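You operate a simulated robot arm through the tools that you are given. There is no shell and no other tool. Be economical: measure what you need, move in short steps, check, and stop when the job is done.

You run a simulated robot arm. Do the job below in one go: nothing can be reset, and whatever is moved stays where it is left.

TASK
Open the left side door, fetch the wash bottle from the black table and stand it on the floor of the side cupboard and shut the door again. Open the care door, put the sponge on the long table away on the upper shelf of the care cupboard, then shut the door. Put the bottle marked "clear c" from the long table on the fourth left store shelf from the bottom and the bottle that says "soap" on the pink tray. Pull the bags drawer open. The order is free. Set down upright: wash bottle, bottle.

It is judged by the outcome, as a careful person would: the job done as asked, and still so three seconds after it is handed in. It fails if anything else is knocked over, pushed out of place, dropped, spilled or broken.

THE ROBOT
A 7-joint arm with a fingered hand on a trunk, on a base that drives. Base frame: it is fixed to the floor where the robot stands at the start and does not move with it; the origin is under the middle of the robot, x ahead of it, y to its left, z up. Readings come in mm, rad, newtons and seconds.
With the tool pointing down near the work surface it reaches from about 100 to 680 mm from the robot's upright axis, wherever it stands. Its first joint turns from -1.204 to 3.002 rad. Places, roughly: bags drawer [-3100, -5700, 200]; care door [-1700, -5900, 500]; floor of the side cupboard [900, 0, 100]; fourth left store shelf [900, -1700, 1300]; left side door [600, 200, 500]; pink tray (26x19x2 cm) [-2400, 600, 900]; soap bottle, white bottle [-2750, 750, 1000]; sponge (7x10x4 cm) [-2200, 700, 900]; upper shelf of the care cupboard (51x23 cm) [-1740, -6020, 520]; wash bottle (9x6x18 cm) [-1300, 1700, 900]. Payload 3.4 kg.
The tool frame sits at the grasp point between the pads (the TCP): z along the fingers, y along the line on which they close. The tips reach 25 mm beyond it. The gripper opens to 88 mm. The gripper's body begins 29 mm behind the TCP. The gripper is a hand of 4 fingers: y runs from the thumb to the fingers, the wrist lies at [-13, -97, -162] in the tool frame, and closing takes about 1.5 s.
Orientation is that of the tool frame in the base frame, as a unit quaternion [x, y, z, w]. With the fingers straight down and the wrist toward the robot, the tool's x, y and z point along [0, 1, 0], [1, 0, 0] and [0, 0, -1] of the base frame.

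THE INTERFACE
- The arm moves only by the tool arm_command. Its argument "rows" is a list of rows, each a list of 6 numbers: the shift along the base's x, y, z in units of 30 mm (1.0 is 30 mm), then the turn, a rotation vector about the base's x, y, z in units of 8 degrees (1.0 is 8 degrees). In form: [[x, y, z, wx, wy, wz], ...]. A call has 1 to 10 rows; each row shifts and turns the commanded pose from where the row before left it. "hand" is the finger opening in mm, from 0 to 88, set as the call begins (left out, the last holds). A call with a number of a shift or a turn outside -1 to 1 is refused whole. A row lasts 0.2 s, in which the tool goes at most 50 mm and 0.15 rad; a call with a longer step from one row to the next is refused whole, and so is a gripper value outside its range. A pose out of reach is approached as far as the arm can. The call stops where the force on the tool passes 40 N (or 10 N more than at its start, if that is more) or the arm is blocked; 0.2 s more then pass. Each finger travels about 108 mm/s and halts on what it meets, pressing with about 22 N; the grip force reading is that of the motor and also rises with nothing between the fingers. The clock runs only during rows and for 0.2 s after the last one: add rows that do not move to give the fingers time. It gives the time, the measured TCP pose, the force on the tool (base axes), the opening and the grip force at its end, in the units of the frame above (readings bear some noise), with the torque about the TCP (base axes, N m) and any sound that the robot's microphone picked up, and new pictures: "show" is both (left out), scene, wrist or none.
- Cameras (640 x 400 px; columns grow to the right, rows downward): "scene" is now at [123.4, 37.6, 1207.2]; the picture's right is [0.45, -0.89, 0.00], its down [-0.63, -0.31, -0.71] and it looks along [0.64, 0.32, -0.70] (base axes); focal length 272 px, centre (320, 200). "wrist" rides on the gripper at [64, -83, -98] in the tool frame; the picture's right is [-0.62, 0.37, -0.69], its down [-0.71, -0.63, 0.30] and it looks along [-0.32, 0.68, 0.65] (tool axes); focal length 265 px, centre (320, 200). There is no depth. A picture from a camera that has moved, and an enlarged one, comes with that camera's place and axes in the base frame and with its lens.
- lift_body(by): slides the trunk up (or, below 0, down) by that many mm; the arm and the scene camera ride with it, the base frame stays. It gives what a move gives, with no picture.
- roll_base(legs): drives the robot by 1 to 6 legs, each [ahead, left, turn to the left] in mm, mm and rad, along the robot's own axes; the way and the turn of a leg run together, so that a leg with both is an arc; at most 1500 mm and 3.142 rad a leg. The arm and the cameras ride along, it lands a little off, and it stops where it bumps. It gives what a move gives, and a new picture of the scene camera.
- set_grasp(shape): the hand has 4 fingers and takes this shape, open, in about a second: jaw (thumb against the fingers, like two jaws); tri (thumb and two fingers); tip (a fingertip pinch); poke (one finger out to press); point (the index stretched); flat (the hand flat); cup (the hand cupped); fist (a fist). The gripper value then closes the fingers along that shape, each until it touches; the sizes above hold for jaw. It gives what a move gives, with no picture.
- turn_head(pan, tilt): turns the head with the scene camera to pan (to the left, within 1.501 rad either way) and tilt (down, from -0.506 to 1.204), counted from straight ahead of the robot. It gives what a move gives, and a new picture of the scene camera.
- enlarge(camera, box): a new picture of the part [left, top, right, bottom] of that camera's present view, enlarged. The clock stands still meanwhile.
- finish_job(): hands the job in; it is judged then, once.

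Work in short steps. Places have to be worked out from the pictures, the camera data and where the tool is seen: move nearer, look again, correct. Check each grasp and each placing, and mend what went wrong. You have 196 turns and 260 pictures in all, those below and enlarged ones among them. Open the gripper and draw the arm clear of the work before you hand the job in, unless the task says otherwise.

The tools are called after "Request:" as a command line: name --pt "numbers of a row" for each row, then --argument value for the rest, lists and objects as JSON in quotes. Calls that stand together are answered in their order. arm_command: Moves the arm, as the interface text tells. Its arguments: {"type":"object","properties":{"rows":{"type":"array"},"hand":{"type":"number"},"show":{"type":"string","enum":["both","scene","wrist","none"]}},"required":["rows"]} The other tools are called the same way: lift_body (by) slides the trunk up or down; set_grasp (shape) gives the hand a shape; roll_base (legs) drives the base; turn_head (pan, tilt) turns the head that bears the scene camera; enlarge (camera, box) takes an enlarged picture of a part of a camera's view; finish_job () hands the job in.

At the start:

```text
t: 0.0
ee_pos: [429.5, 73.1, 960.4]
ee_rot: [0.707, 0.707, 0.001, -0.001]
ft_force: [-0.5, 0.7, 0.5]
ft_torque: [0.03, 0.01, 0.01]
width: 87.8
finger_force: 0.1
shape: jaw
trunk travel left (down, up): [-525.0, 315.0]
robot x, y, heading: [-0.6, -2.6, -0.002]
head pan, tilt: [0.464, 0.775]
```

scene: 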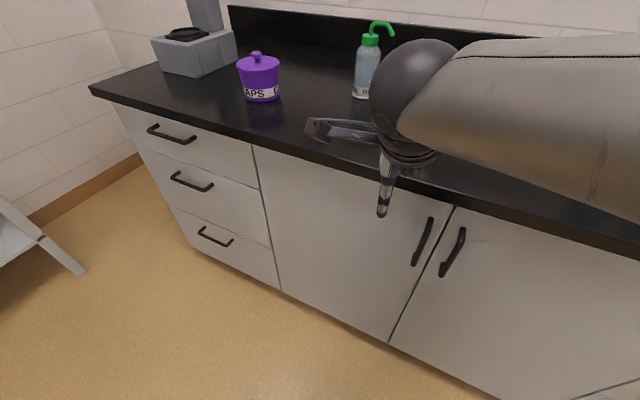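
wrist: 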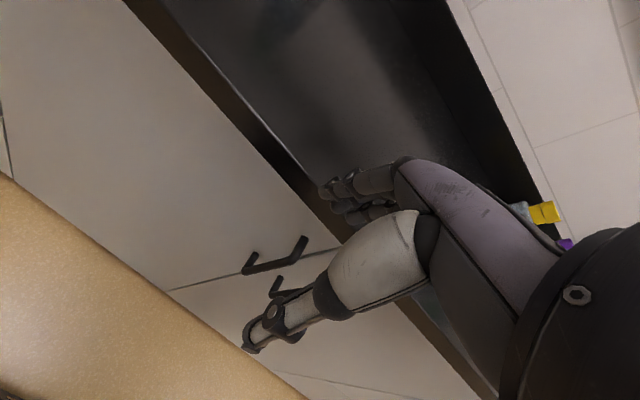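

I see a side bench ahead with two doors and drawers. First I look around with the head to learn the layout.

Request:
turn_head --pan 1.5 --tilt 0.3

Request:
turn_head --pan -1.2 --tilt 0.3

Request:
turn_head --pan 0.0 --tilt 0.9

```text
t: 1.3
ee_pos: [428.7, 73.0, 960.3]
ee_rot: [0.707, 0.707, 0.0, -0.001]
ft_force: [-0.3, 0.8, -0.2]
ft_torque: [0.04, 0.02, 0.01]
width: 87.8
finger_force: 0.0
shape: jaw
trunk travel left (down, up): [-525.0, 315.0]
robot x, y, heading: [2.7, -0.2, -0.005]
head pan, tilt: [1.499, 0.3]
camera scene: at [57.0, 94.2, 1249.5], right [1.0, -0.07, 0.0], down [-0.02, -0.3, -0.96], along [0.07, 0.95, -0.3], focal length 272 px, centre (320, 200)
```

scene: 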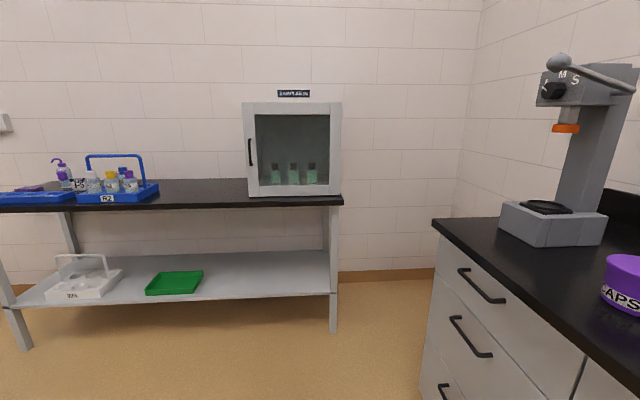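

```text
t: 3.7
ee_pos: [429.3, 73.1, 959.8]
ee_rot: [0.707, 0.707, 0.0, -0.001]
ft_force: [-0.1, -0.6, -0.6]
ft_torque: [-0.01, 0.0, 0.05]
width: 87.3
finger_force: 0.1
shape: jaw
trunk travel left (down, up): [-525.0, 315.0]
robot x, y, heading: [-4.1, -0.2, -0.006]
head pan, tilt: [-1.201, 0.3]
camera scene: at [84.0, -86.0, 1249.5], right [-0.93, -0.36, 0.0], down [-0.11, 0.28, -0.96], along [0.35, -0.89, -0.3], focal length 272 px, centre (320, 200)
```

scene: 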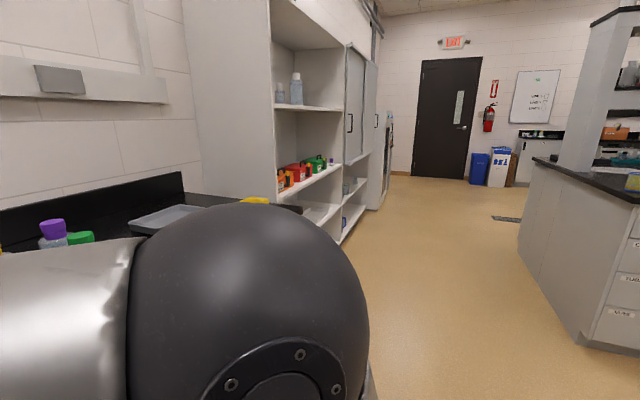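

```text
t: 5.1
ee_pos: [430.3, 72.9, 959.4]
ee_rot: [0.708, 0.706, -0.002, -0.003]
ft_force: [-0.2, -0.4, -0.5]
ft_torque: [0.01, 0.01, -0.01]
width: 87.6
finger_force: 0.1
shape: jaw
trunk travel left (down, up): [-525.0, 315.0]
robot x, y, heading: [3.4, -0.4, 0.007]
head pan, tilt: [0.0, 0.901]
camera scene: at [126.1, -4.5, 1198.3], right [-0.07, -1.0, 0.0], down [-0.77, 0.06, -0.63], along [0.63, -0.05, -0.78], focal length 272 px, centre (320, 200)
```

scene: 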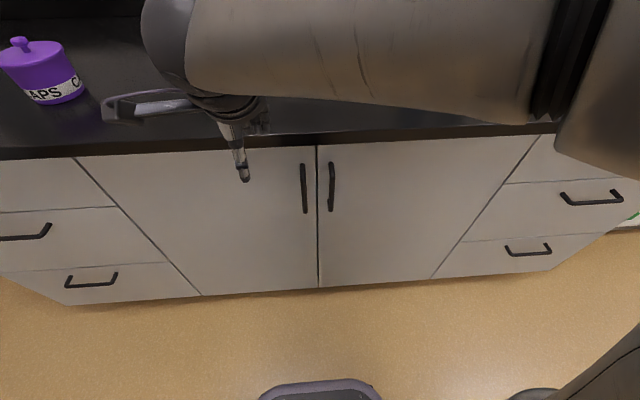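

The cupboard doors are straight ahead; I need parallax for distances. I back off 250 mm and lower the trunk, then look again.

Request:
roll_base --legs '[[-250, 0, 0]]'

Request:
lift_body --by -250

Request:
turn_head --pan 0.1 --tilt 0.6

```text
t: 6.9
ee_pos: [179.2, 72.8, 959.2]
ee_rot: [0.708, 0.706, -0.001, -0.002]
ft_force: [-1.0, -0.2, 0.2]
ft_torque: [-0.02, -0.04, -0.03]
width: 87.5
finger_force: 0.1
shape: jaw
trunk travel left (down, up): [-525.0, 315.0]
robot x, y, heading: [-246.8, -3.3, 0.001]
head pan, tilt: [0.0, 0.901]
camera scene: at [-123.8, -4.0, 1197.6], right [-0.07, -1.0, 0.0], down [-0.78, 0.05, -0.62], along [0.62, -0.04, -0.78], focal length 272 px, centre (320, 200)
```

scene: 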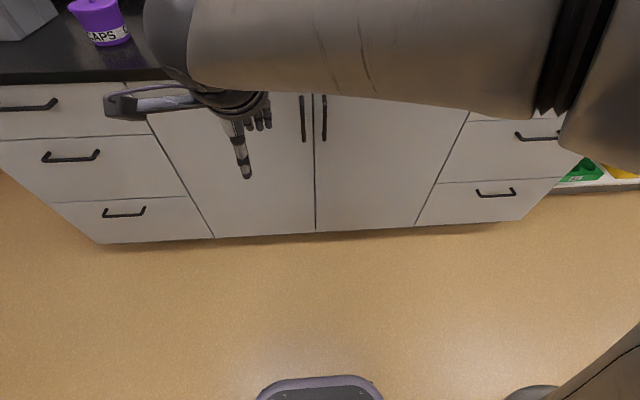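

```text
t: 9.5
ee_pos: [181.5, 73.5, 708.2]
ee_rot: [0.707, 0.707, -0.002, -0.003]
ft_force: [0.6, -0.2, 0.3]
ft_torque: [0.01, 0.01, -0.01]
width: 87.6
finger_force: 0.0
shape: jaw
trunk travel left (down, up): [-275.0, 565.0]
robot x, y, heading: [-247.8, -0.0, -0.004]
head pan, tilt: [0.0, 0.901]
```

```text
t: 10.3
ee_pos: [180.2, 73.6, 709.9]
ee_rot: [0.706, 0.708, -0.001, -0.002]
ft_force: [0.0, 0.0, -0.2]
ft_torque: [0.02, 0.01, -0.01]
width: 87.6
finger_force: 0.0
shape: jaw
trunk travel left (down, up): [-275.0, 565.0]
robot x, y, heading: [-252.3, -1.4, -0.001]
head pan, tilt: [0.099, 0.6]
camera scene: at [-110.7, 9.7, 971.9], right [0.1, -1.0, 0.0], down [-0.56, -0.06, -0.82], along [0.82, 0.08, -0.57], focal length 272 px, centre (320, 200)
```

scene: 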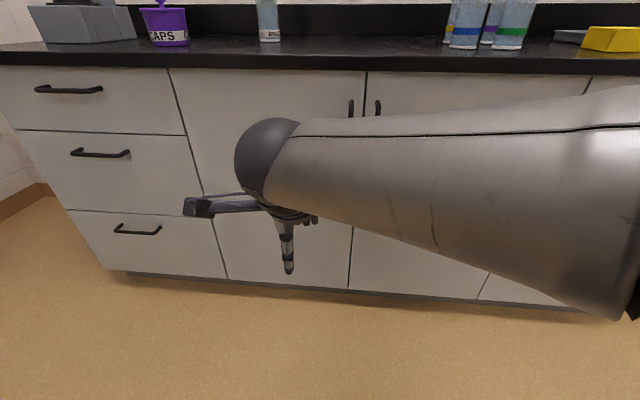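

The handle of the left door stands at about x 547, y 2, z 640–797. I turn the hand to point forward with the closing line horizontal, moving forward slightly.

Request:
arm_command --pt "0.4 0 0 -0.577 -0.577 0.577" --pt "0.4 0 0 -0.577 -0.577 0.577" --pt "0.4 0 0 -0.577 -0.577 0.577" --pt "0.4 0 0 -0.577 -0.577 0.577" --pt "0.4 0 0 -0.577 -0.577 0.577" --pt "0.4 0 0 -0.577 -0.577 0.577" --pt "0.4 0 0 -0.577 -0.577 0.577" --pt "0.4 0 0 -0.577 -0.577 0.577" --show "none"

Request:
arm_command --pt "0.4 -0.3 0 -0.577 -0.577 0.577" --pt "0.4 -0.3 0 -0.577 -0.577 0.577" --pt "0.4 -0.3 0 -0.577 -0.577 0.577" --pt "0.4 -0.3 0 -0.577 -0.577 0.577" --pt "0.4 -0.3 0 -0.577 -0.577 0.577" --pt "0.4 -0.3 0 -0.577 -0.577 0.577" --pt "0.4 -0.3 0 -0.577 -0.577 0.577" --hand 60

```text
t: 12.1
ee_pos: [280.2, 66.2, 701.5]
ee_rot: [0.396, 0.819, 0.001, 0.416]
ft_force: [-0.2, 0.5, -0.9]
ft_torque: [0.0, -0.01, 0.01]
width: 87.6
finger_force: 0.0
shape: jaw
trunk travel left (down, up): [-275.0, 565.0]
robot x, y, heading: [-251.3, -1.6, 0.001]
head pan, tilt: [0.099, 0.6]
```

```text
t: 13.7
ee_pos: [360.4, 10.4, 706.8]
ee_rot: [0.002, 0.707, -0.003, 0.707]
ft_force: [-0.4, 0.0, 0.9]
ft_torque: [0.02, -0.02, -0.02]
width: 60.1
finger_force: 0.0
shape: jaw
trunk travel left (down, up): [-275.0, 565.0]
robot x, y, heading: [-253.0, 3.1, -0.001]
head pan, tilt: [0.099, 0.6]
camera scene: at [-110.7, 9.8, 972.1], right [0.1, -0.99, 0.0], down [-0.56, -0.06, -0.83], along [0.82, 0.08, -0.56], focal length 272 px, centre (320, 200)
camera wrist: at [263.0, -72.0, 642.2], right [-0.69, 0.37, 0.62], down [0.3, -0.63, 0.72], along [0.66, 0.68, 0.32], focal length 265 px, centre (320, 200)
```

scene: 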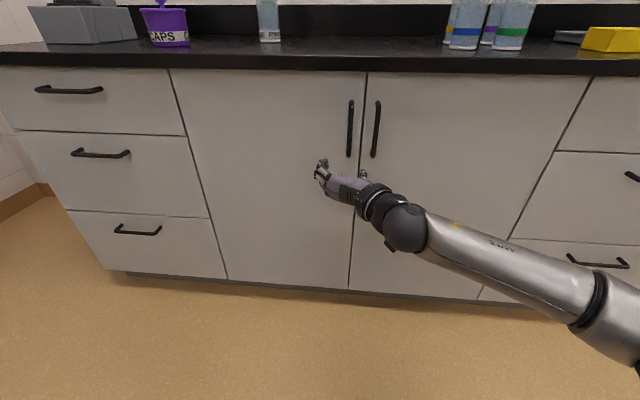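
wrist: 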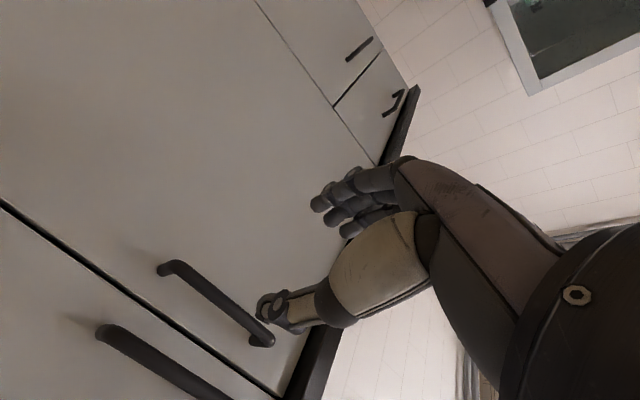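

Handle mid is about [545, 4, 738]; the hand is at [360, 10, 707]. I align and move forward onto the handle.

Request:
arm_command --pt "0.5 -0.2 1 0 0 0" --pt "1 0 0 0 0 0" --pt "1 0 0 0 0 0" --pt "1 0 0 0 0 0" --pt "0.8 0 0 0 0 0"

```text
t: 14.9
ee_pos: [491.4, 4.6, 737.2]
ee_rot: [0.002, 0.707, -0.002, 0.707]
ft_force: [-0.3, -0.1, -0.3]
ft_torque: [-0.02, 0.01, 0.0]
width: 60.3
finger_force: 0.0
shape: jaw
trunk travel left (down, up): [-275.0, 565.0]
robot x, y, heading: [-248.6, -1.1, -0.001]
head pan, tilt: [0.099, 0.6]
camera scene: at [-110.7, 9.8, 972.0], right [0.1, -0.99, 0.0], down [-0.56, -0.06, -0.83], along [0.82, 0.08, -0.56], focal length 272 px, centre (320, 200)
camera wrist: at [394.6, -76.9, 672.3], right [-0.69, 0.37, 0.62], down [0.3, -0.63, 0.71], along [0.66, 0.68, 0.32], focal length 265 px, centre (320, 200)
```

scene: 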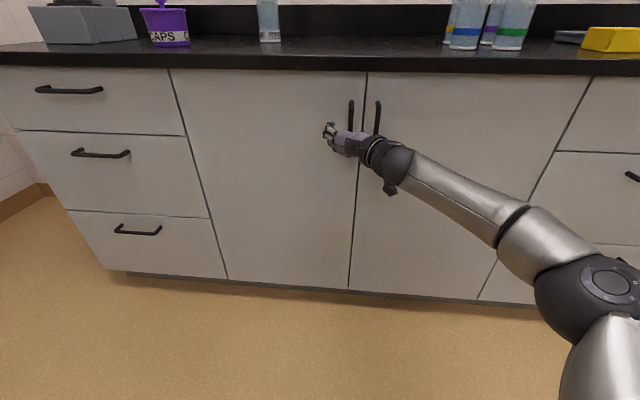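
wrist: 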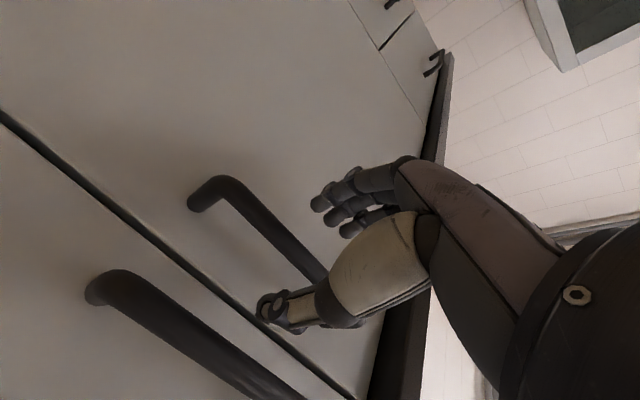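

Better triangulation from the wrist views puts the bar at x≈503, y≈-4. I move there and close.

Request:
arm_command --pt "0.4 -0.25 0 0 0 0" --pt "0 0 0 0 0 0" --show "none"

Request:
arm_command --pt "0 0 0 0 0 0" --pt "0 0 0 0 0 0" --pt "0 0 0 0 0 0" --pt "0 0 0 0 0 0" --pt "0 0 0 0 0 0" --pt "0 0 0 0 0 0" --pt "0 0 0 0 0 0" --hand 0

```text
t: 15.5
ee_pos: [503.3, -4.0, 739.0]
ee_rot: [0.002, 0.708, -0.002, 0.707]
ft_force: [0.0, 0.6, -0.3]
ft_torque: [0.01, 0.01, 0.0]
width: 60.1
finger_force: 0.1
shape: jaw
trunk travel left (down, up): [-275.0, 565.0]
robot x, y, heading: [-249.8, 0.9, -0.001]
head pan, tilt: [0.099, 0.6]
```

```text
t: 17.1
ee_pos: [502.9, -2.9, 737.7]
ee_rot: [0.001, 0.707, -0.002, 0.707]
ft_force: [1.6, -2.0, 0.3]
ft_torque: [-0.03, 0.03, 0.02]
width: 0.1
finger_force: 21.7
shape: jaw
trunk travel left (down, up): [-275.0, 565.0]
robot x, y, heading: [-249.7, 0.1, 0.001]
head pan, tilt: [0.099, 0.6]
camera scene: at [-110.5, 9.5, 972.0], right [0.1, -0.99, 0.0], down [-0.56, -0.06, -0.82], along [0.82, 0.08, -0.57], focal length 272 px, centre (320, 200)
camera wrist: at [405.4, -84.7, 672.8], right [-0.69, 0.37, 0.62], down [0.3, -0.63, 0.71], along [0.66, 0.68, 0.32], focal length 265 px, centre (320, 200)
```

scene: 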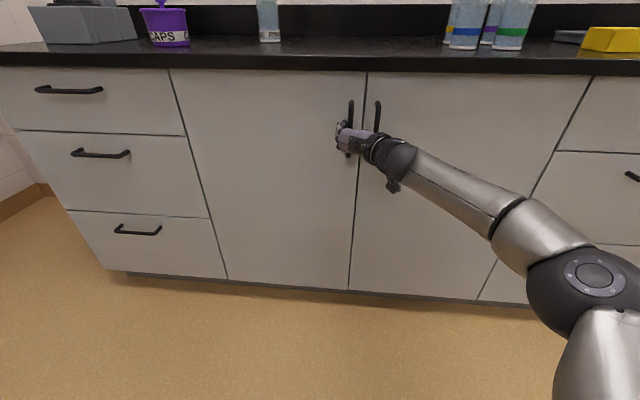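
wrist: 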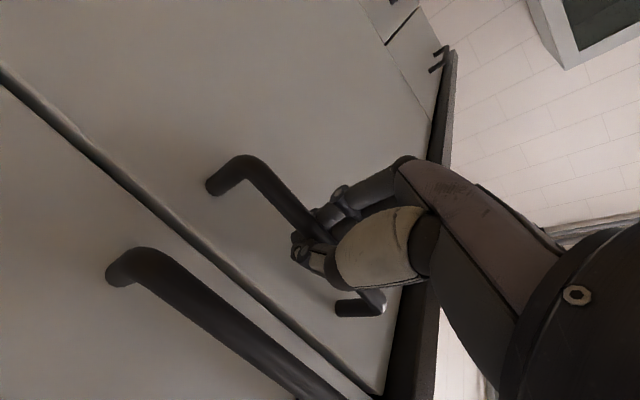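

Fingers look wrapped round the bar. I pull back gently along the arc and check.

Request:
arm_command --pt "-0.6 0 0 0 0 0" --pt "-0.6 0 0 0 0 0" --pt "-0.6 0.03 0 0 0 0" --pt "-0.6 0.05 0 0 0 0"

```text
t: 18.1
ee_pos: [430.5, 5.9, 738.1]
ee_rot: [-0.002, 0.707, 0.0, 0.707]
ft_force: [5.2, 17.5, 1.3]
ft_torque: [-0.03, 0.06, 0.08]
width: 0.7
finger_force: 22.0
shape: jaw
trunk travel left (down, up): [-275.0, 565.0]
robot x, y, heading: [-245.8, 2.0, -0.0]
head pan, tilt: [0.099, 0.6]
camera scene: at [-110.1, 12.7, 972.0], right [0.1, -0.99, 0.0], down [-0.56, -0.06, -0.82], along [0.82, 0.08, -0.57], focal length 272 px, centre (320, 200)
camera wrist: at [333.2, -77.2, 673.2], right [-0.69, 0.37, 0.62], down [0.31, -0.63, 0.72], along [0.65, 0.69, 0.32], focal length 265 px, centre (320, 200)
```

scene: 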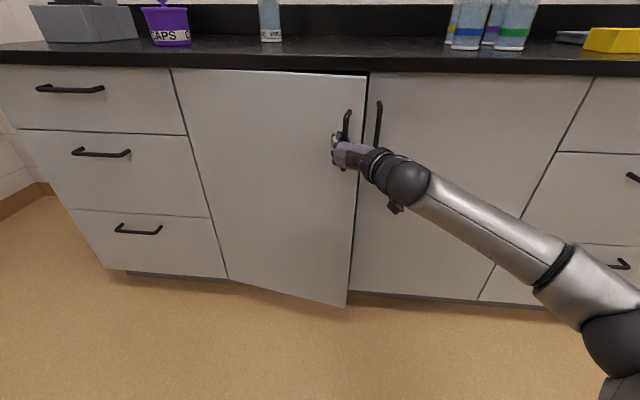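
wrist: 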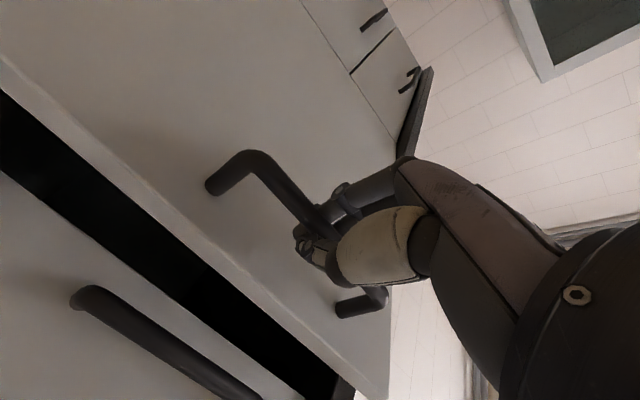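

The door follows. I continue along the arc with a slight wrist turn.

Request:
arm_command --pt "-0.87 0.47 0 0 0 -0.3" --pt "-0.83 0.33 0 0 0 -0.3" --pt "-0.83 0.37 0 0 0 -0.3" --pt "-0.8 0.4 0 0 0 -0.3" --pt "-0.77 0.47 0 0 0 -0.3" --pt "-0.73 0.53 0 0 0 -0.3"

```text
t: 19.5
ee_pos: [284.1, 76.8, 737.3]
ee_rot: [0.09, 0.701, -0.09, 0.701]
ft_force: [8.7, 12.2, 7.8]
ft_torque: [0.02, 0.0, -0.03]
width: 0.9
finger_force: 21.6
shape: jaw
trunk travel left (down, up): [-275.0, 565.0]
robot x, y, heading: [-250.7, 0.8, -0.006]
head pan, tilt: [0.099, 0.6]
camera scene: at [-110.2, 11.6, 972.0], right [0.1, -0.99, 0.0], down [-0.56, -0.06, -0.82], along [0.82, 0.08, -0.57], focal length 272 px, centre (320, 200)
camera wrist: at [170.0, 22.2, 672.1], right [-0.58, 0.53, 0.62], down [0.13, -0.69, 0.71], along [0.81, 0.5, 0.32], focal length 265 px, centre (320, 200)
```

scene: 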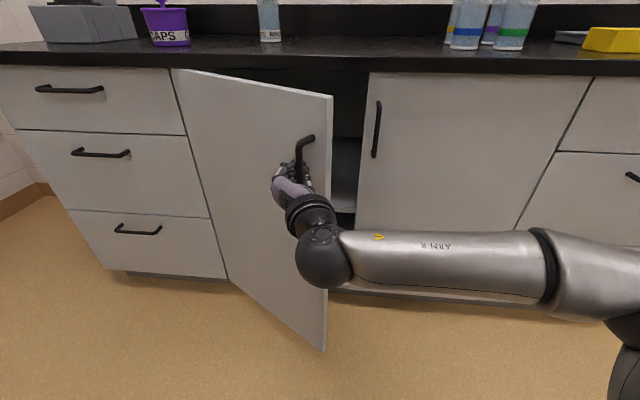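
wrist: 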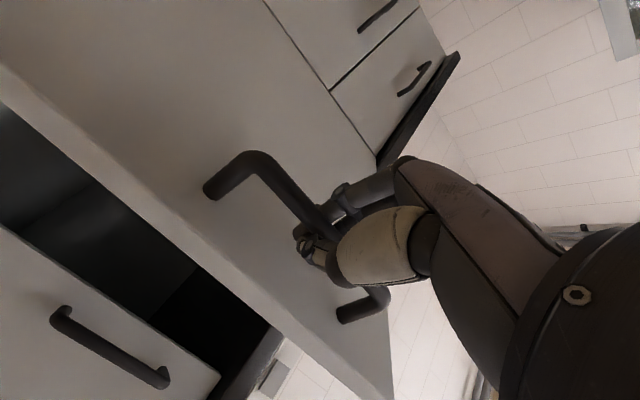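

Continuing the arc to about 56°.

Request:
arm_command --pt "-0.9 0.75 0 0 0 -0.5" --pt "-0.77 0.7 0 0 0 -0.5" --pt "-0.7 0.77 0 0 0 -0.5" --pt "-0.67 0.8 0 0 0 -0.5" --pt "-0.6 0.83 0 0 0 -0.5" --pt "-0.55 0.87 0 0 0 -0.5"

```text
t: 21.1
ee_pos: [175.1, 199.8, 760.8]
ee_rot: [0.269, 0.671, -0.22, 0.655]
ft_force: [9.1, 4.5, -7.5]
ft_torque: [-0.16, 0.12, -0.06]
width: 0.4
finger_force: 21.6
shape: jaw
trunk travel left (down, up): [-275.0, 565.0]
robot x, y, heading: [-248.9, -0.0, -0.004]
head pan, tilt: [0.099, 0.6]
stopped in row 6: the arm was blocked; the commanded pose is now the measured one
camera scene: at [-108.4, 10.8, 971.5], right [0.1, -1.0, 0.0], down [-0.56, -0.06, -0.82], along [0.82, 0.08, -0.57], focal length 272 px, centre (320, 200)
camera wrist: at [46.7, 206.2, 697.3], right [-0.29, 0.68, 0.67], down [-0.18, -0.73, 0.66], along [0.94, 0.07, 0.33], focal length 265 px, centre (320, 200)
```

scene: 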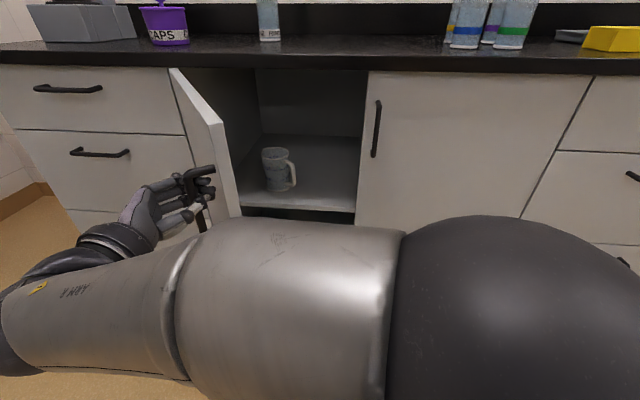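
wrist: 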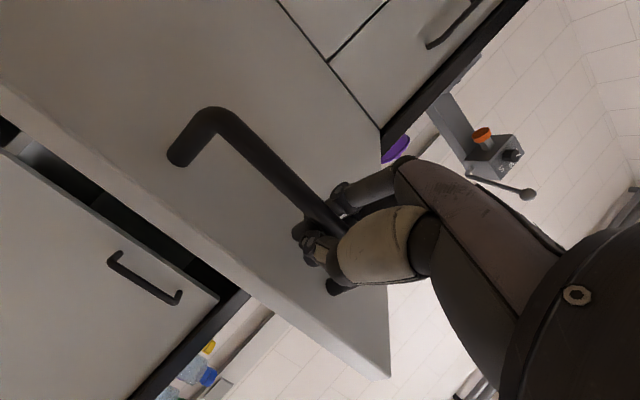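

The door is open about 65–70°; inside I see a mug on a mid shelf. I release the handle and withdraw along the fingers.

Request:
arm_command --pt "0 0 0 0 0 0" --pt "0 0 0 0 0 0" --pt "0 0 0 0 0 0" --pt "-0.5 0.43 0 0 0 0" --pt "-0.5 0.43 0 0 0 0" --pt "-0.5 0.43 0 0 0 0" --pt "-0.5 0.43 0 0 0 0" --hand 80

```text
t: 22.9
ee_pos: [160.5, 199.7, 797.6]
ee_rot: [0.32, 0.667, -0.213, 0.638]
ft_force: [-0.6, -0.1, 0.4]
ft_torque: [0.0, 0.01, 0.0]
width: 80.1
finger_force: 0.2
shape: jaw
out of reach, approached as far as the arm can: row 6, 7
trunk travel left (down, up): [-275.0, 565.0]
robot x, y, heading: [-247.9, -3.0, -0.002]
head pan, tilt: [0.099, 0.6]
stopped in row 7: the arm was blocked; the commanded pose is now the measured one
camera scene: at [-110.6, 9.5, 972.0], right [0.1, -1.0, 0.0], down [-0.56, -0.06, -0.83], along [0.82, 0.08, -0.56], focal length 272 px, centre (320, 200)
camera wrist: at [34.7, 219.1, 733.0], right [-0.25, 0.64, 0.72], down [-0.24, -0.77, 0.6], along [0.94, -0.02, 0.34], focal length 265 px, centre (320, 200)
```

scene: 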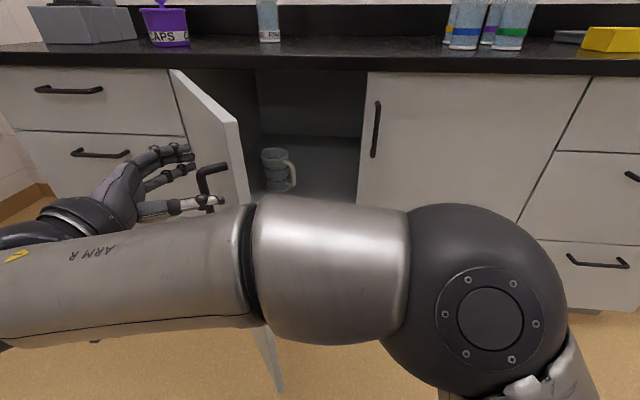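
wrist: 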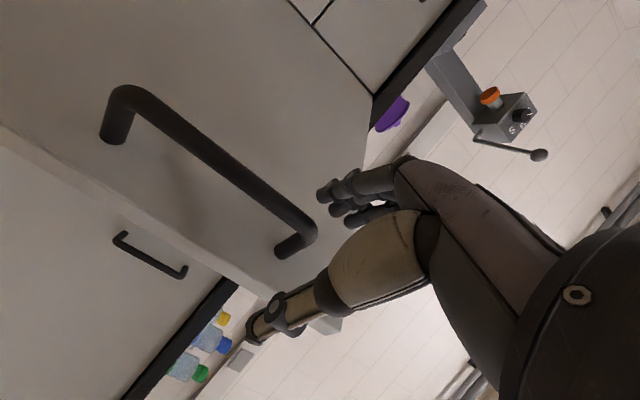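

The hand straddles the bar loosely; lifting the trunk slides it up off the bar, clear of the door. Then I back away.

Request:
lift_body --by 150

Request:
roll_base --legs '[[-300, 0, 0]]'

```text
t: 24.6
ee_pos: [160.6, 198.1, 948.7]
ee_rot: [0.32, 0.667, -0.214, 0.638]
ft_force: [-0.4, -0.4, -0.2]
ft_torque: [0.04, -0.02, -0.02]
width: 79.8
finger_force: 0.1
shape: jaw
trunk travel left (down, up): [-425.0, 415.0]
robot x, y, heading: [-251.2, -1.6, -0.0]
head pan, tilt: [0.099, 0.6]
```

```text
t: 26.6
ee_pos: [-133.0, 199.1, 948.0]
ee_rot: [0.32, 0.666, -0.212, 0.639]
ft_force: [0.1, 0.1, -0.7]
ft_torque: [0.01, -0.03, 0.0]
width: 79.9
finger_force: 0.0
shape: jaw
trunk travel left (down, up): [-425.0, 415.0]
robot x, y, heading: [-544.9, -3.8, -0.0]
head pan, tilt: [0.099, 0.6]
camera scene: at [-404.0, 9.7, 1122.1], right [0.1, -0.99, 0.0], down [-0.56, -0.06, -0.83], along [0.82, 0.08, -0.56], focal length 272 px, centre (320, 200)
```

scene: 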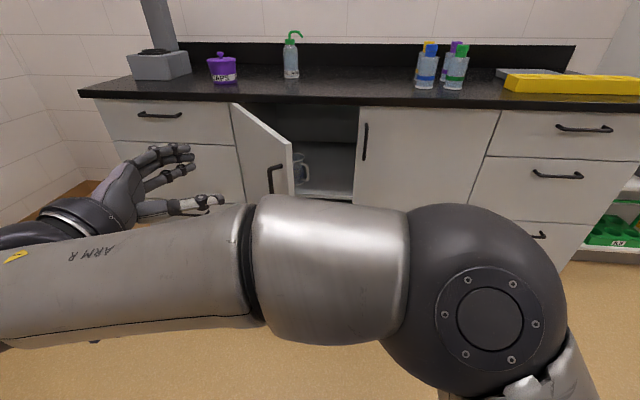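

Door stands open well. Now I turn left toward the black table and look.

Request:
roll_base --legs '[[0, 0, 1.571]]'

Request:
turn_head --pan 0.6 --tilt 0.3

```text
t: 30.9
ee_pos: [-754.9, 401.5, 948.0]
ee_rot: [-0.258, 0.694, 0.312, 0.596]
ft_force: [-0.5, -0.5, -0.5]
ft_torque: [0.05, -0.03, 0.0]
width: 79.8
finger_force: 0.1
shape: jaw
trunk travel left (down, up): [-425.0, 415.0]
robot x, y, heading: [-541.2, -2.3, 1.607]
head pan, tilt: [0.099, 0.6]
camera scene: at [-555.3, 138.3, 1122.0], right [0.99, 0.14, 0.0], down [0.08, -0.56, -0.83], along [-0.11, 0.82, -0.56], focal length 272 px, centre (320, 200)
```

scene: 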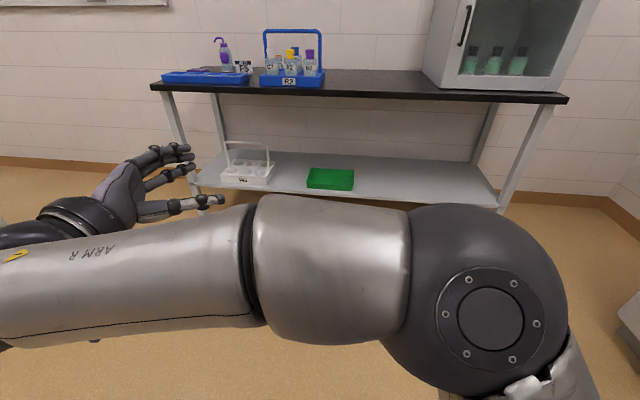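

```text
t: 31.9
ee_pos: [-755.5, 402.5, 949.3]
ee_rot: [-0.257, 0.694, 0.311, 0.597]
ft_force: [0.1, 0.9, -0.2]
ft_torque: [0.0, -0.02, 0.02]
width: 79.9
finger_force: 0.1
shape: jaw
trunk travel left (down, up): [-425.0, 415.0]
robot x, y, heading: [-541.7, 4.1, 1.613]
head pan, tilt: [0.6, 0.3]
camera scene: at [-598.8, 125.8, 1149.5], right [0.8, 0.59, 0.0], down [0.18, -0.24, -0.96], along [-0.57, 0.77, -0.3], focal length 272 px, centre (320, 200)
```

scene: 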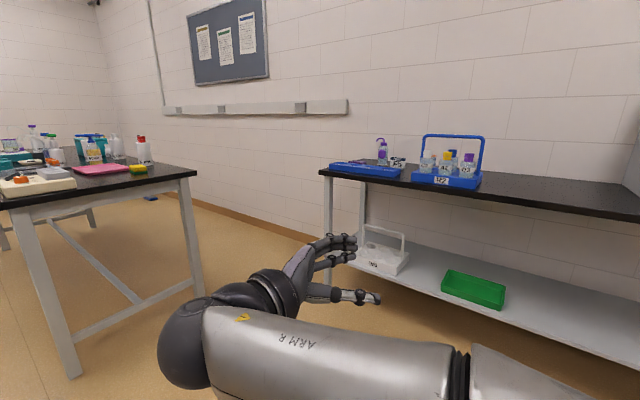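

The wash bottle with the purple nozzle is at about [-1303, 1700, 930]. I drive toward the black table, keeping away from the long table.

Request:
roll_base --legs '[[700, 620, -0.042]]'

Request:
turn_head --pan 0.1 --tilt 0.45

```text
t: 36.8
ee_pos: [-1377.6, 1094.8, 947.4]
ee_rot: [-0.237, 0.701, 0.295, 0.605]
ft_force: [1.0, -0.9, 0.4]
ft_torque: [-0.01, 0.0, 0.01]
width: 79.3
finger_force: 0.1
shape: jaw
trunk travel left (down, up): [-425.0, 415.0]
robot x, y, heading: [-1187.4, 682.9, 1.546]
head pan, tilt: [0.6, 0.3]
camera scene: at [-1237.2, 810.6, 1149.5], right [0.84, 0.55, 0.0], down [0.16, -0.25, -0.96], along [-0.52, 0.8, -0.3], focal length 272 px, centre (320, 200)
```

scene: 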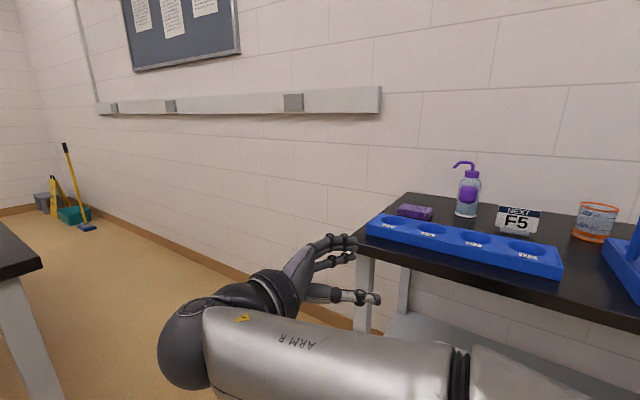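

```text
t: 37.7
ee_pos: [-1377.5, 1094.8, 948.3]
ee_rot: [-0.238, 0.7, 0.294, 0.605]
ft_force: [0.1, -0.5, -0.1]
ft_torque: [-0.03, -0.02, -0.02]
width: 79.6
finger_force: 0.0
shape: jaw
trunk travel left (down, up): [-425.0, 415.0]
robot x, y, heading: [-1187.0, 680.2, 1.55]
head pan, tilt: [0.099, 0.45]
camera scene: at [-1193.3, 823.9, 1135.6], right [1.0, 0.08, 0.0], down [0.03, -0.43, -0.9], along [-0.07, 0.9, -0.43], focal length 272 px, centre (320, 200)
```

scene: 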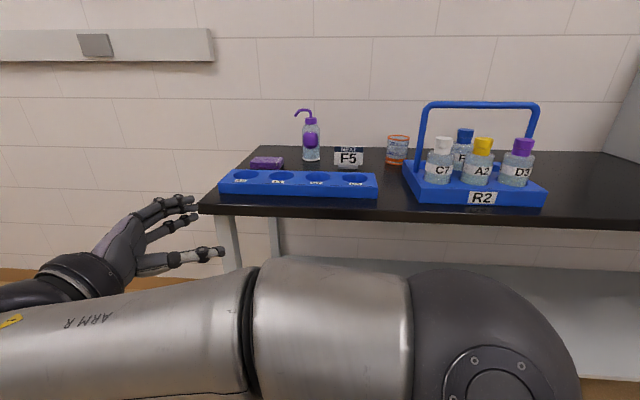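

The bottle stands behind the blue rack, between a purple block and a sign. I bring the arm to a forward-pointing horizontal pose here, before going closer.

Request:
arm_command --pt "0.9 0.2 0.5 0.04 -0.159 0.813" --pt "0.9 0.2 0.5 0.04 -0.159 0.813" --pt "0.9 0.2 0.5 0.04 -0.159 0.813" --pt "0.9 0.2 0.5 0.04 -0.159 0.813" --pt "0.9 0.2 0.5 0.04 -0.159 0.813" --pt "0.9 0.2 0.5 0.04 -0.159 0.813" --pt "0.9 0.2 0.5 0.04 -0.159 0.813" --hand 88 --show "scene"

```text
t: 39.3
ee_pos: [-1188.8, 1136.1, 1056.0]
ee_rot: [-0.5, 0.501, 0.5, 0.498]
ft_force: [-0.1, 0.6, 0.1]
ft_torque: [0.03, 0.0, -0.04]
width: 87.6
finger_force: 0.1
shape: jaw
trunk travel left (down, up): [-425.0, 415.0]
robot x, y, heading: [-1183.4, 679.8, 1.549]
head pan, tilt: [0.099, 0.45]
camera scene: at [-1192.6, 824.0, 1135.6], right [1.0, 0.08, 0.0], down [0.03, -0.43, -0.9], along [-0.07, 0.9, -0.44], focal length 272 px, centre (320, 200)
```

scene: 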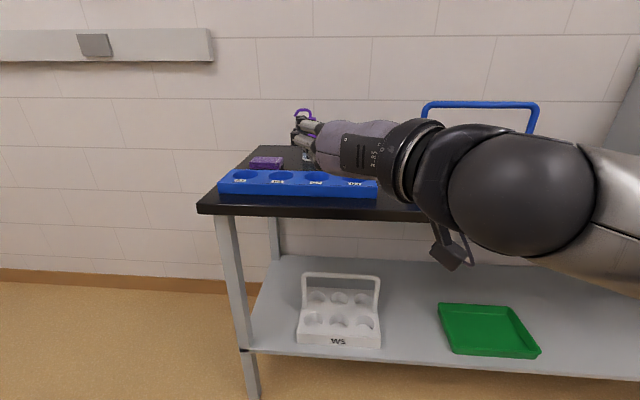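

Hand is level and clear. I shift the robot left and forward so the hand is over the rack, left of the bottle, and look.

Request:
roll_base --legs '[[0, 230, 0.02], [280, 0, 0]]'

Request:
turn_head --pan -0.1 --tilt 0.4

Request:
enlarge --camera "wrist" --box '[0, 0, 640, 400]'

```text
t: 42.6
ee_pos: [-1424.6, 1419.9, 1055.9]
ee_rot: [0.504, -0.497, -0.504, -0.494]
ft_force: [0.4, -0.4, -0.4]
ft_torque: [0.02, 0.03, 0.01]
width: 87.7
finger_force: 0.1
shape: jaw
trunk travel left (down, up): [-425.0, 415.0]
robot x, y, heading: [-1416.4, 960.0, 1.567]
head pan, tilt: [0.099, 0.45]
camera scene: at [-1424.5, 1106.7, 1135.5], right [1.0, 0.1, 0.0], down [0.04, -0.43, -0.9], along [-0.09, 0.9, -0.44], focal length 272 px, centre (320, 200)
```

scene: 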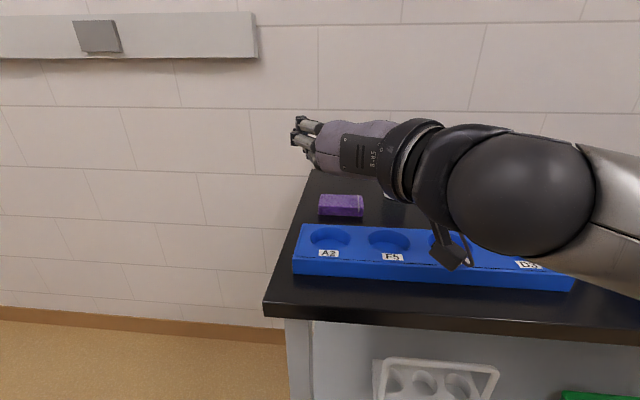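

```text
t: 43.3
ee_pos: [-1425.9, 1419.9, 1055.5]
ee_rot: [0.504, -0.496, -0.504, -0.495]
ft_force: [0.1, -0.4, -0.2]
ft_torque: [0.02, 0.0, 0.0]
width: 87.5
finger_force: 0.0
shape: jaw
trunk travel left (down, up): [-425.0, 415.0]
robot x, y, heading: [-1415.1, 963.7, 1.572]
head pan, tilt: [-0.099, 0.4]
camera scene: at [-1406.2, 1106.9, 1140.2], right [0.99, -0.1, 0.0], down [-0.04, -0.39, -0.92], along [0.09, 0.92, -0.39], focal length 272 px, centre (320, 200)
```

scene: 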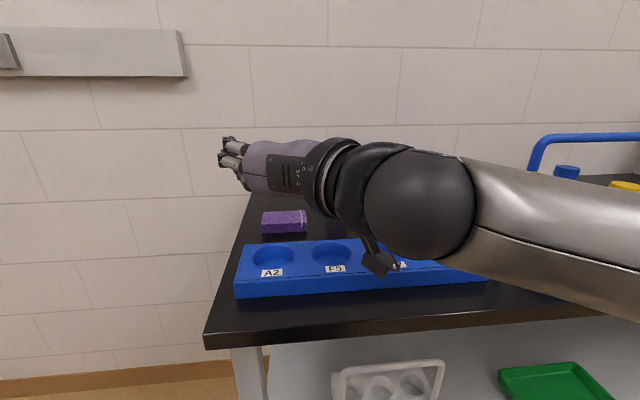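

```text
1.00 times, centred on (320, 200) of wrist (not enlarged: the box is as wide or as high as the picture)
camera zoom: at [-1339.8, 1323.3, 991.5], right [-0.36, -0.7, 0.62], down [0.63, 0.32, 0.71], along [-0.69, 0.64, 0.32], focal length 265 px, centre (320, 200)
```

zoom: 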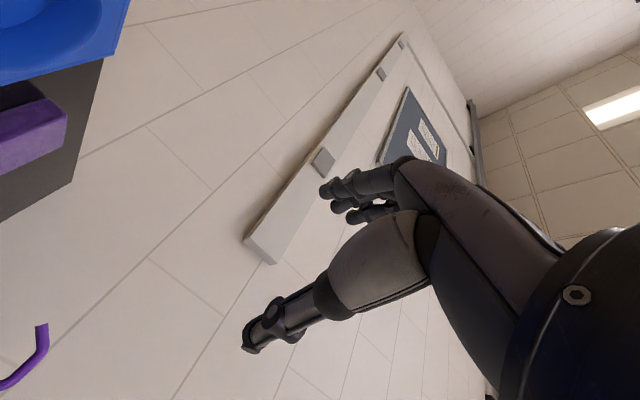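

Combining views: table top z≈860, bottle centre about [-1286, 1705], rack top ≈ 900. To clear the sign at right I'll yaw the hand 30° to the right. Moving to a pre-grasp spot.

Request:
arm_command --pt "0.36 0.86 -0.53 0 0 -0.625" --pt "0.36 0.86 -0.53 0 0 -0.625" --pt "0.36 0.86 -0.53 0 0 -0.625" --pt "0.36 0.86 -0.53 0 0 -0.625" --pt "0.36 0.86 -0.53 0 0 -0.625" --pt "0.36 0.86 -0.53 0 0 -0.625" --hand 80

```text
t: 44.7
ee_pos: [-1361.6, 1571.8, 962.2]
ee_rot: [-0.358, 0.61, 0.357, 0.609]
ft_force: [0.3, 0.0, 0.1]
ft_torque: [0.0, 0.01, 0.03]
width: 80.4
finger_force: 0.0
shape: jaw
trunk travel left (down, up): [-425.0, 415.0]
robot x, y, heading: [-1418.7, 965.2, 1.572]
head pan, tilt: [-0.099, 0.4]
camera scene: at [-1406.3, 1107.4, 1140.2], right [0.99, -0.1, 0.0], down [-0.04, -0.39, -0.92], along [0.09, 0.92, -0.39], focal length 272 px, centre (320, 200)
camera wrist: at [-1335.4, 1447.1, 897.2], right [-0.66, -0.43, 0.62], down [0.7, -0.04, 0.71], along [-0.28, 0.9, 0.32], focal length 265 px, centre (320, 200)
```

scene: 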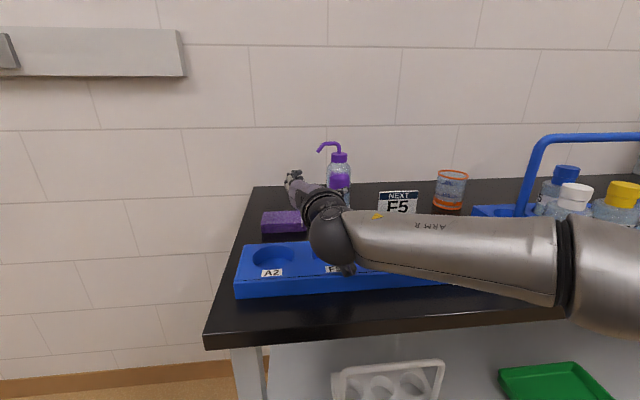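
wrist: 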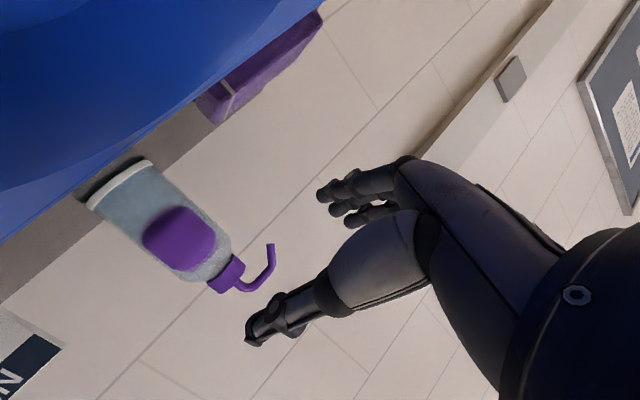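

Bottle centre at about [-1299, 1700], body up to z≈967. The wrist camera hangs low, so I pitch the hand down 25° and advance halfway.

Request:
arm_command --pt "0 0 0.3 -0.68 0.39 0" --pt "0 0 0 -0.68 0.39 0" --pt "0 0 0 -0.68 0.39 0" --pt "0 0 0 -0.68 0.39 0" --pt "0.4 0.9 -0.3 0 0 0" --pt "0.4 0.8 -0.5 0 0 0"

```text
t: 46.1
ee_pos: [-1337.7, 1627.7, 947.2]
ee_rot: [-0.426, 0.729, 0.274, 0.461]
ft_force: [0.4, 0.5, 0.0]
ft_torque: [0.04, -0.02, -0.03]
width: 80.5
finger_force: 0.2
shape: jaw
trunk travel left (down, up): [-425.0, 415.0]
robot x, y, heading: [-1415.6, 962.6, 1.566]
head pan, tilt: [-0.099, 0.4]
camera scene: at [-1406.1, 1107.5, 1140.2], right [0.99, -0.1, 0.0], down [-0.04, -0.39, -0.92], along [0.09, 0.92, -0.39], focal length 272 px, centre (320, 200)
camera wrist: at [-1320.0, 1486.9, 929.2], right [-0.49, -0.14, 0.86], down [0.84, 0.2, 0.51], along [-0.24, 0.97, 0.02], focal length 265 px, centre (320, 200)
```

scene: 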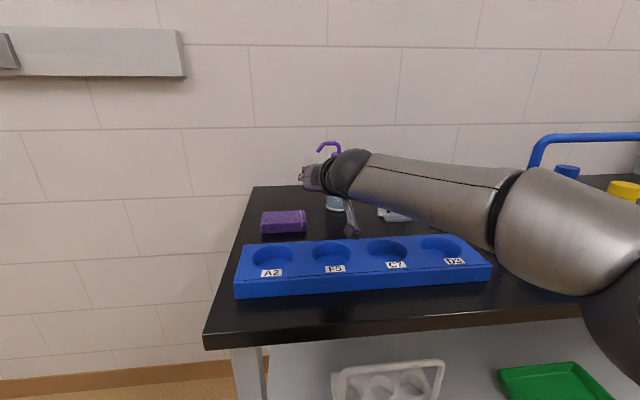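
wrist: 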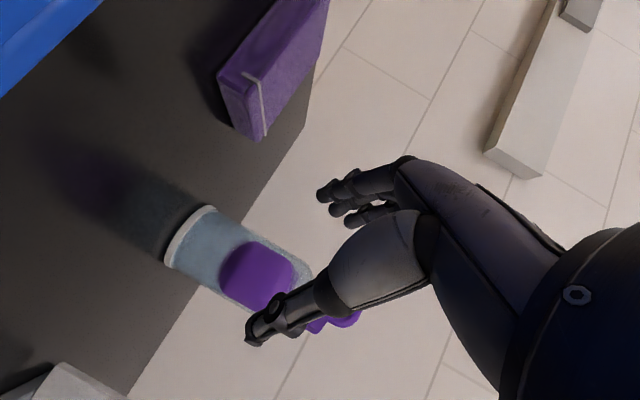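

Bottle is lined up about 85 mm ahead. I advance onto it.

Request:
arm_command --pt "0.4 0.78 -0.17 0 0 0" --pt "0.4 0.78 -0.17 0 0 0" --pt "0.4 0.78 -0.17 0 0 0" --pt "0 0 0 0 0 0"

```text
t: 47.1
ee_pos: [-1301.1, 1695.6, 929.1]
ee_rot: [-0.425, 0.729, 0.275, 0.461]
ft_force: [-0.1, 0.2, 0.4]
ft_torque: [0.01, -0.02, 0.04]
width: 80.5
finger_force: 0.0
shape: jaw
trunk travel left (down, up): [-425.0, 415.0]
robot x, y, heading: [-1412.9, 964.0, 1.568]
head pan, tilt: [-0.099, 0.4]
camera scene: at [-1406.2, 1107.0, 1140.3], right [0.99, -0.1, 0.0], down [-0.04, -0.39, -0.92], along [0.09, 0.92, -0.39], focal length 272 px, centre (320, 200)
camera wrist: at [-1283.9, 1555.1, 912.4], right [-0.49, -0.14, 0.86], down [0.84, 0.2, 0.51], along [-0.24, 0.97, 0.02], focal length 265 px, centre (320, 200)
```

scene: 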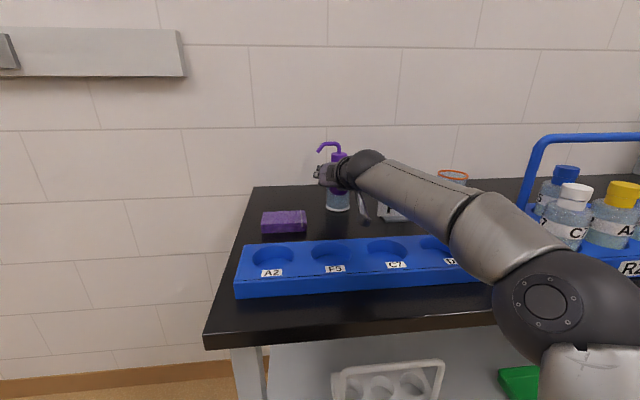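
wrist: 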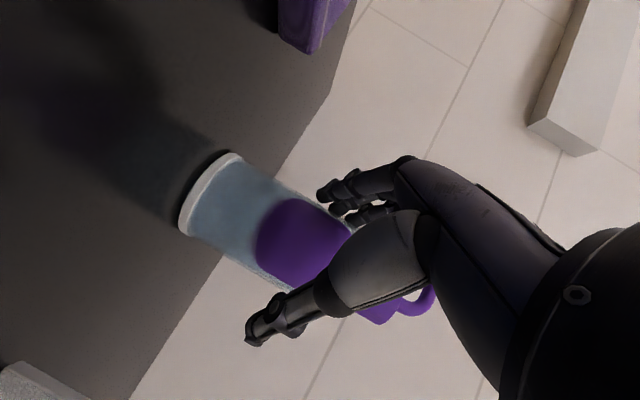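

Nearly there; 8 mm more, then close.

Request:
arm_command --pt "0.13 0.25 0 0 0 0" --pt "0 0 0 0 0 0" --show "none"

Request:
arm_command --pt "0 0 0 0 0 0" --pt "0 0 0 0 0 0" --pt "0 0 0 0 0 0" --pt "0 0 0 0 0 0" --pt "0 0 0 0 0 0" --pt "0 0 0 0 0 0" --pt "0 0 0 0 0 0" --hand 30

```text
t: 47.7
ee_pos: [-1297.2, 1704.8, 930.3]
ee_rot: [-0.426, 0.729, 0.274, 0.46]
ft_force: [-0.7, 0.1, -0.3]
ft_torque: [0.0, -0.03, 0.02]
width: 80.1
finger_force: 0.1
shape: jaw
trunk travel left (down, up): [-425.0, 415.0]
robot x, y, heading: [-1414.2, 966.0, 1.568]
head pan, tilt: [-0.099, 0.4]
```

```text
t: 49.3
ee_pos: [-1297.3, 1704.0, 930.1]
ee_rot: [-0.426, 0.729, 0.274, 0.461]
ft_force: [-1.1, 0.1, -0.2]
ft_torque: [-0.05, -0.04, 0.0]
width: 45.4
finger_force: 22.1
shape: jaw
trunk travel left (down, up): [-425.0, 415.0]
robot x, y, heading: [-1417.5, 962.4, 1.567]
head pan, tilt: [-0.099, 0.4]
camera scene: at [-1406.2, 1106.9, 1140.3], right [0.99, -0.1, 0.0], down [-0.04, -0.39, -0.92], along [0.09, 0.92, -0.39], focal length 272 px, centre (320, 200)
camera wrist: at [-1279.9, 1562.5, 912.5], right [-0.49, -0.14, 0.86], down [0.84, 0.2, 0.51], along [-0.24, 0.97, 0.02], focal length 265 px, centre (320, 200)
```

scene: 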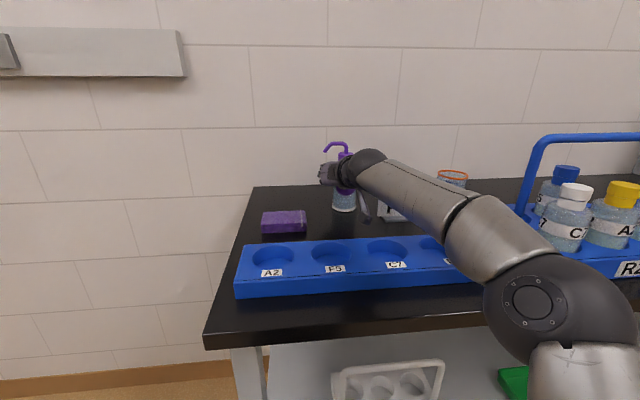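
wrist: 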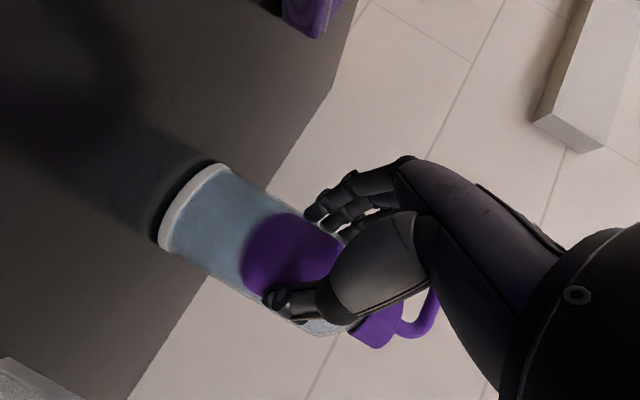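

Gripped at 45 mm with 22 N. I lift straight up and check.

Request:
arm_command --pt "0 0 0.5 0 0 0" --pt "0 0 1 0 0 0" --pt "0 0 1 0 0 0" --pt "0 0 1 0 0 0" --hand 20

```text
t: 50.3
ee_pos: [-1294.8, 1689.7, 1026.4]
ee_rot: [-0.427, 0.728, 0.275, 0.46]
ft_force: [0.0, -0.7, -1.3]
ft_torque: [-0.08, 0.02, 0.01]
width: 44.3
finger_force: 21.9
shape: jaw
out of reach, approached as far as the arm can: row 4
trunk travel left (down, up): [-425.0, 415.0]
robot x, y, heading: [-1418.9, 967.5, 1.57]
head pan, tilt: [-0.099, 0.4]
camera scene: at [-1405.0, 1105.2, 1140.5], right [0.99, -0.1, 0.0], down [-0.04, -0.39, -0.92], along [0.09, 0.92, -0.39], focal length 272 px, centre (320, 200)
camera wrist: at [-1276.5, 1548.5, 1009.2], right [-0.49, -0.14, 0.86], down [0.84, 0.2, 0.51], along [-0.24, 0.97, 0.02], focal length 265 px, centre (320, 200)
```

scene: 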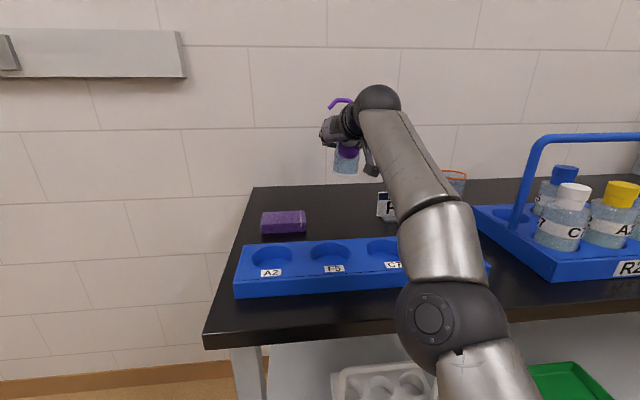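
wrist: 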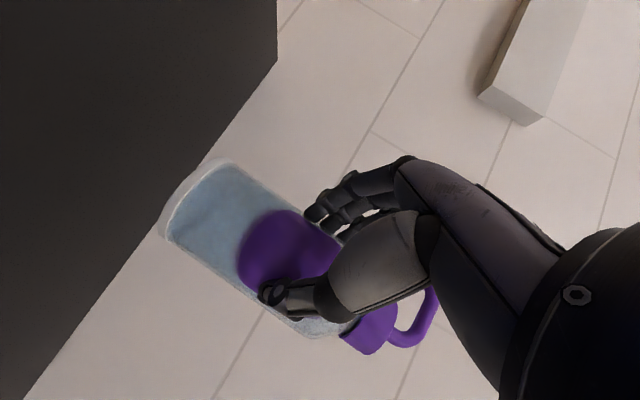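

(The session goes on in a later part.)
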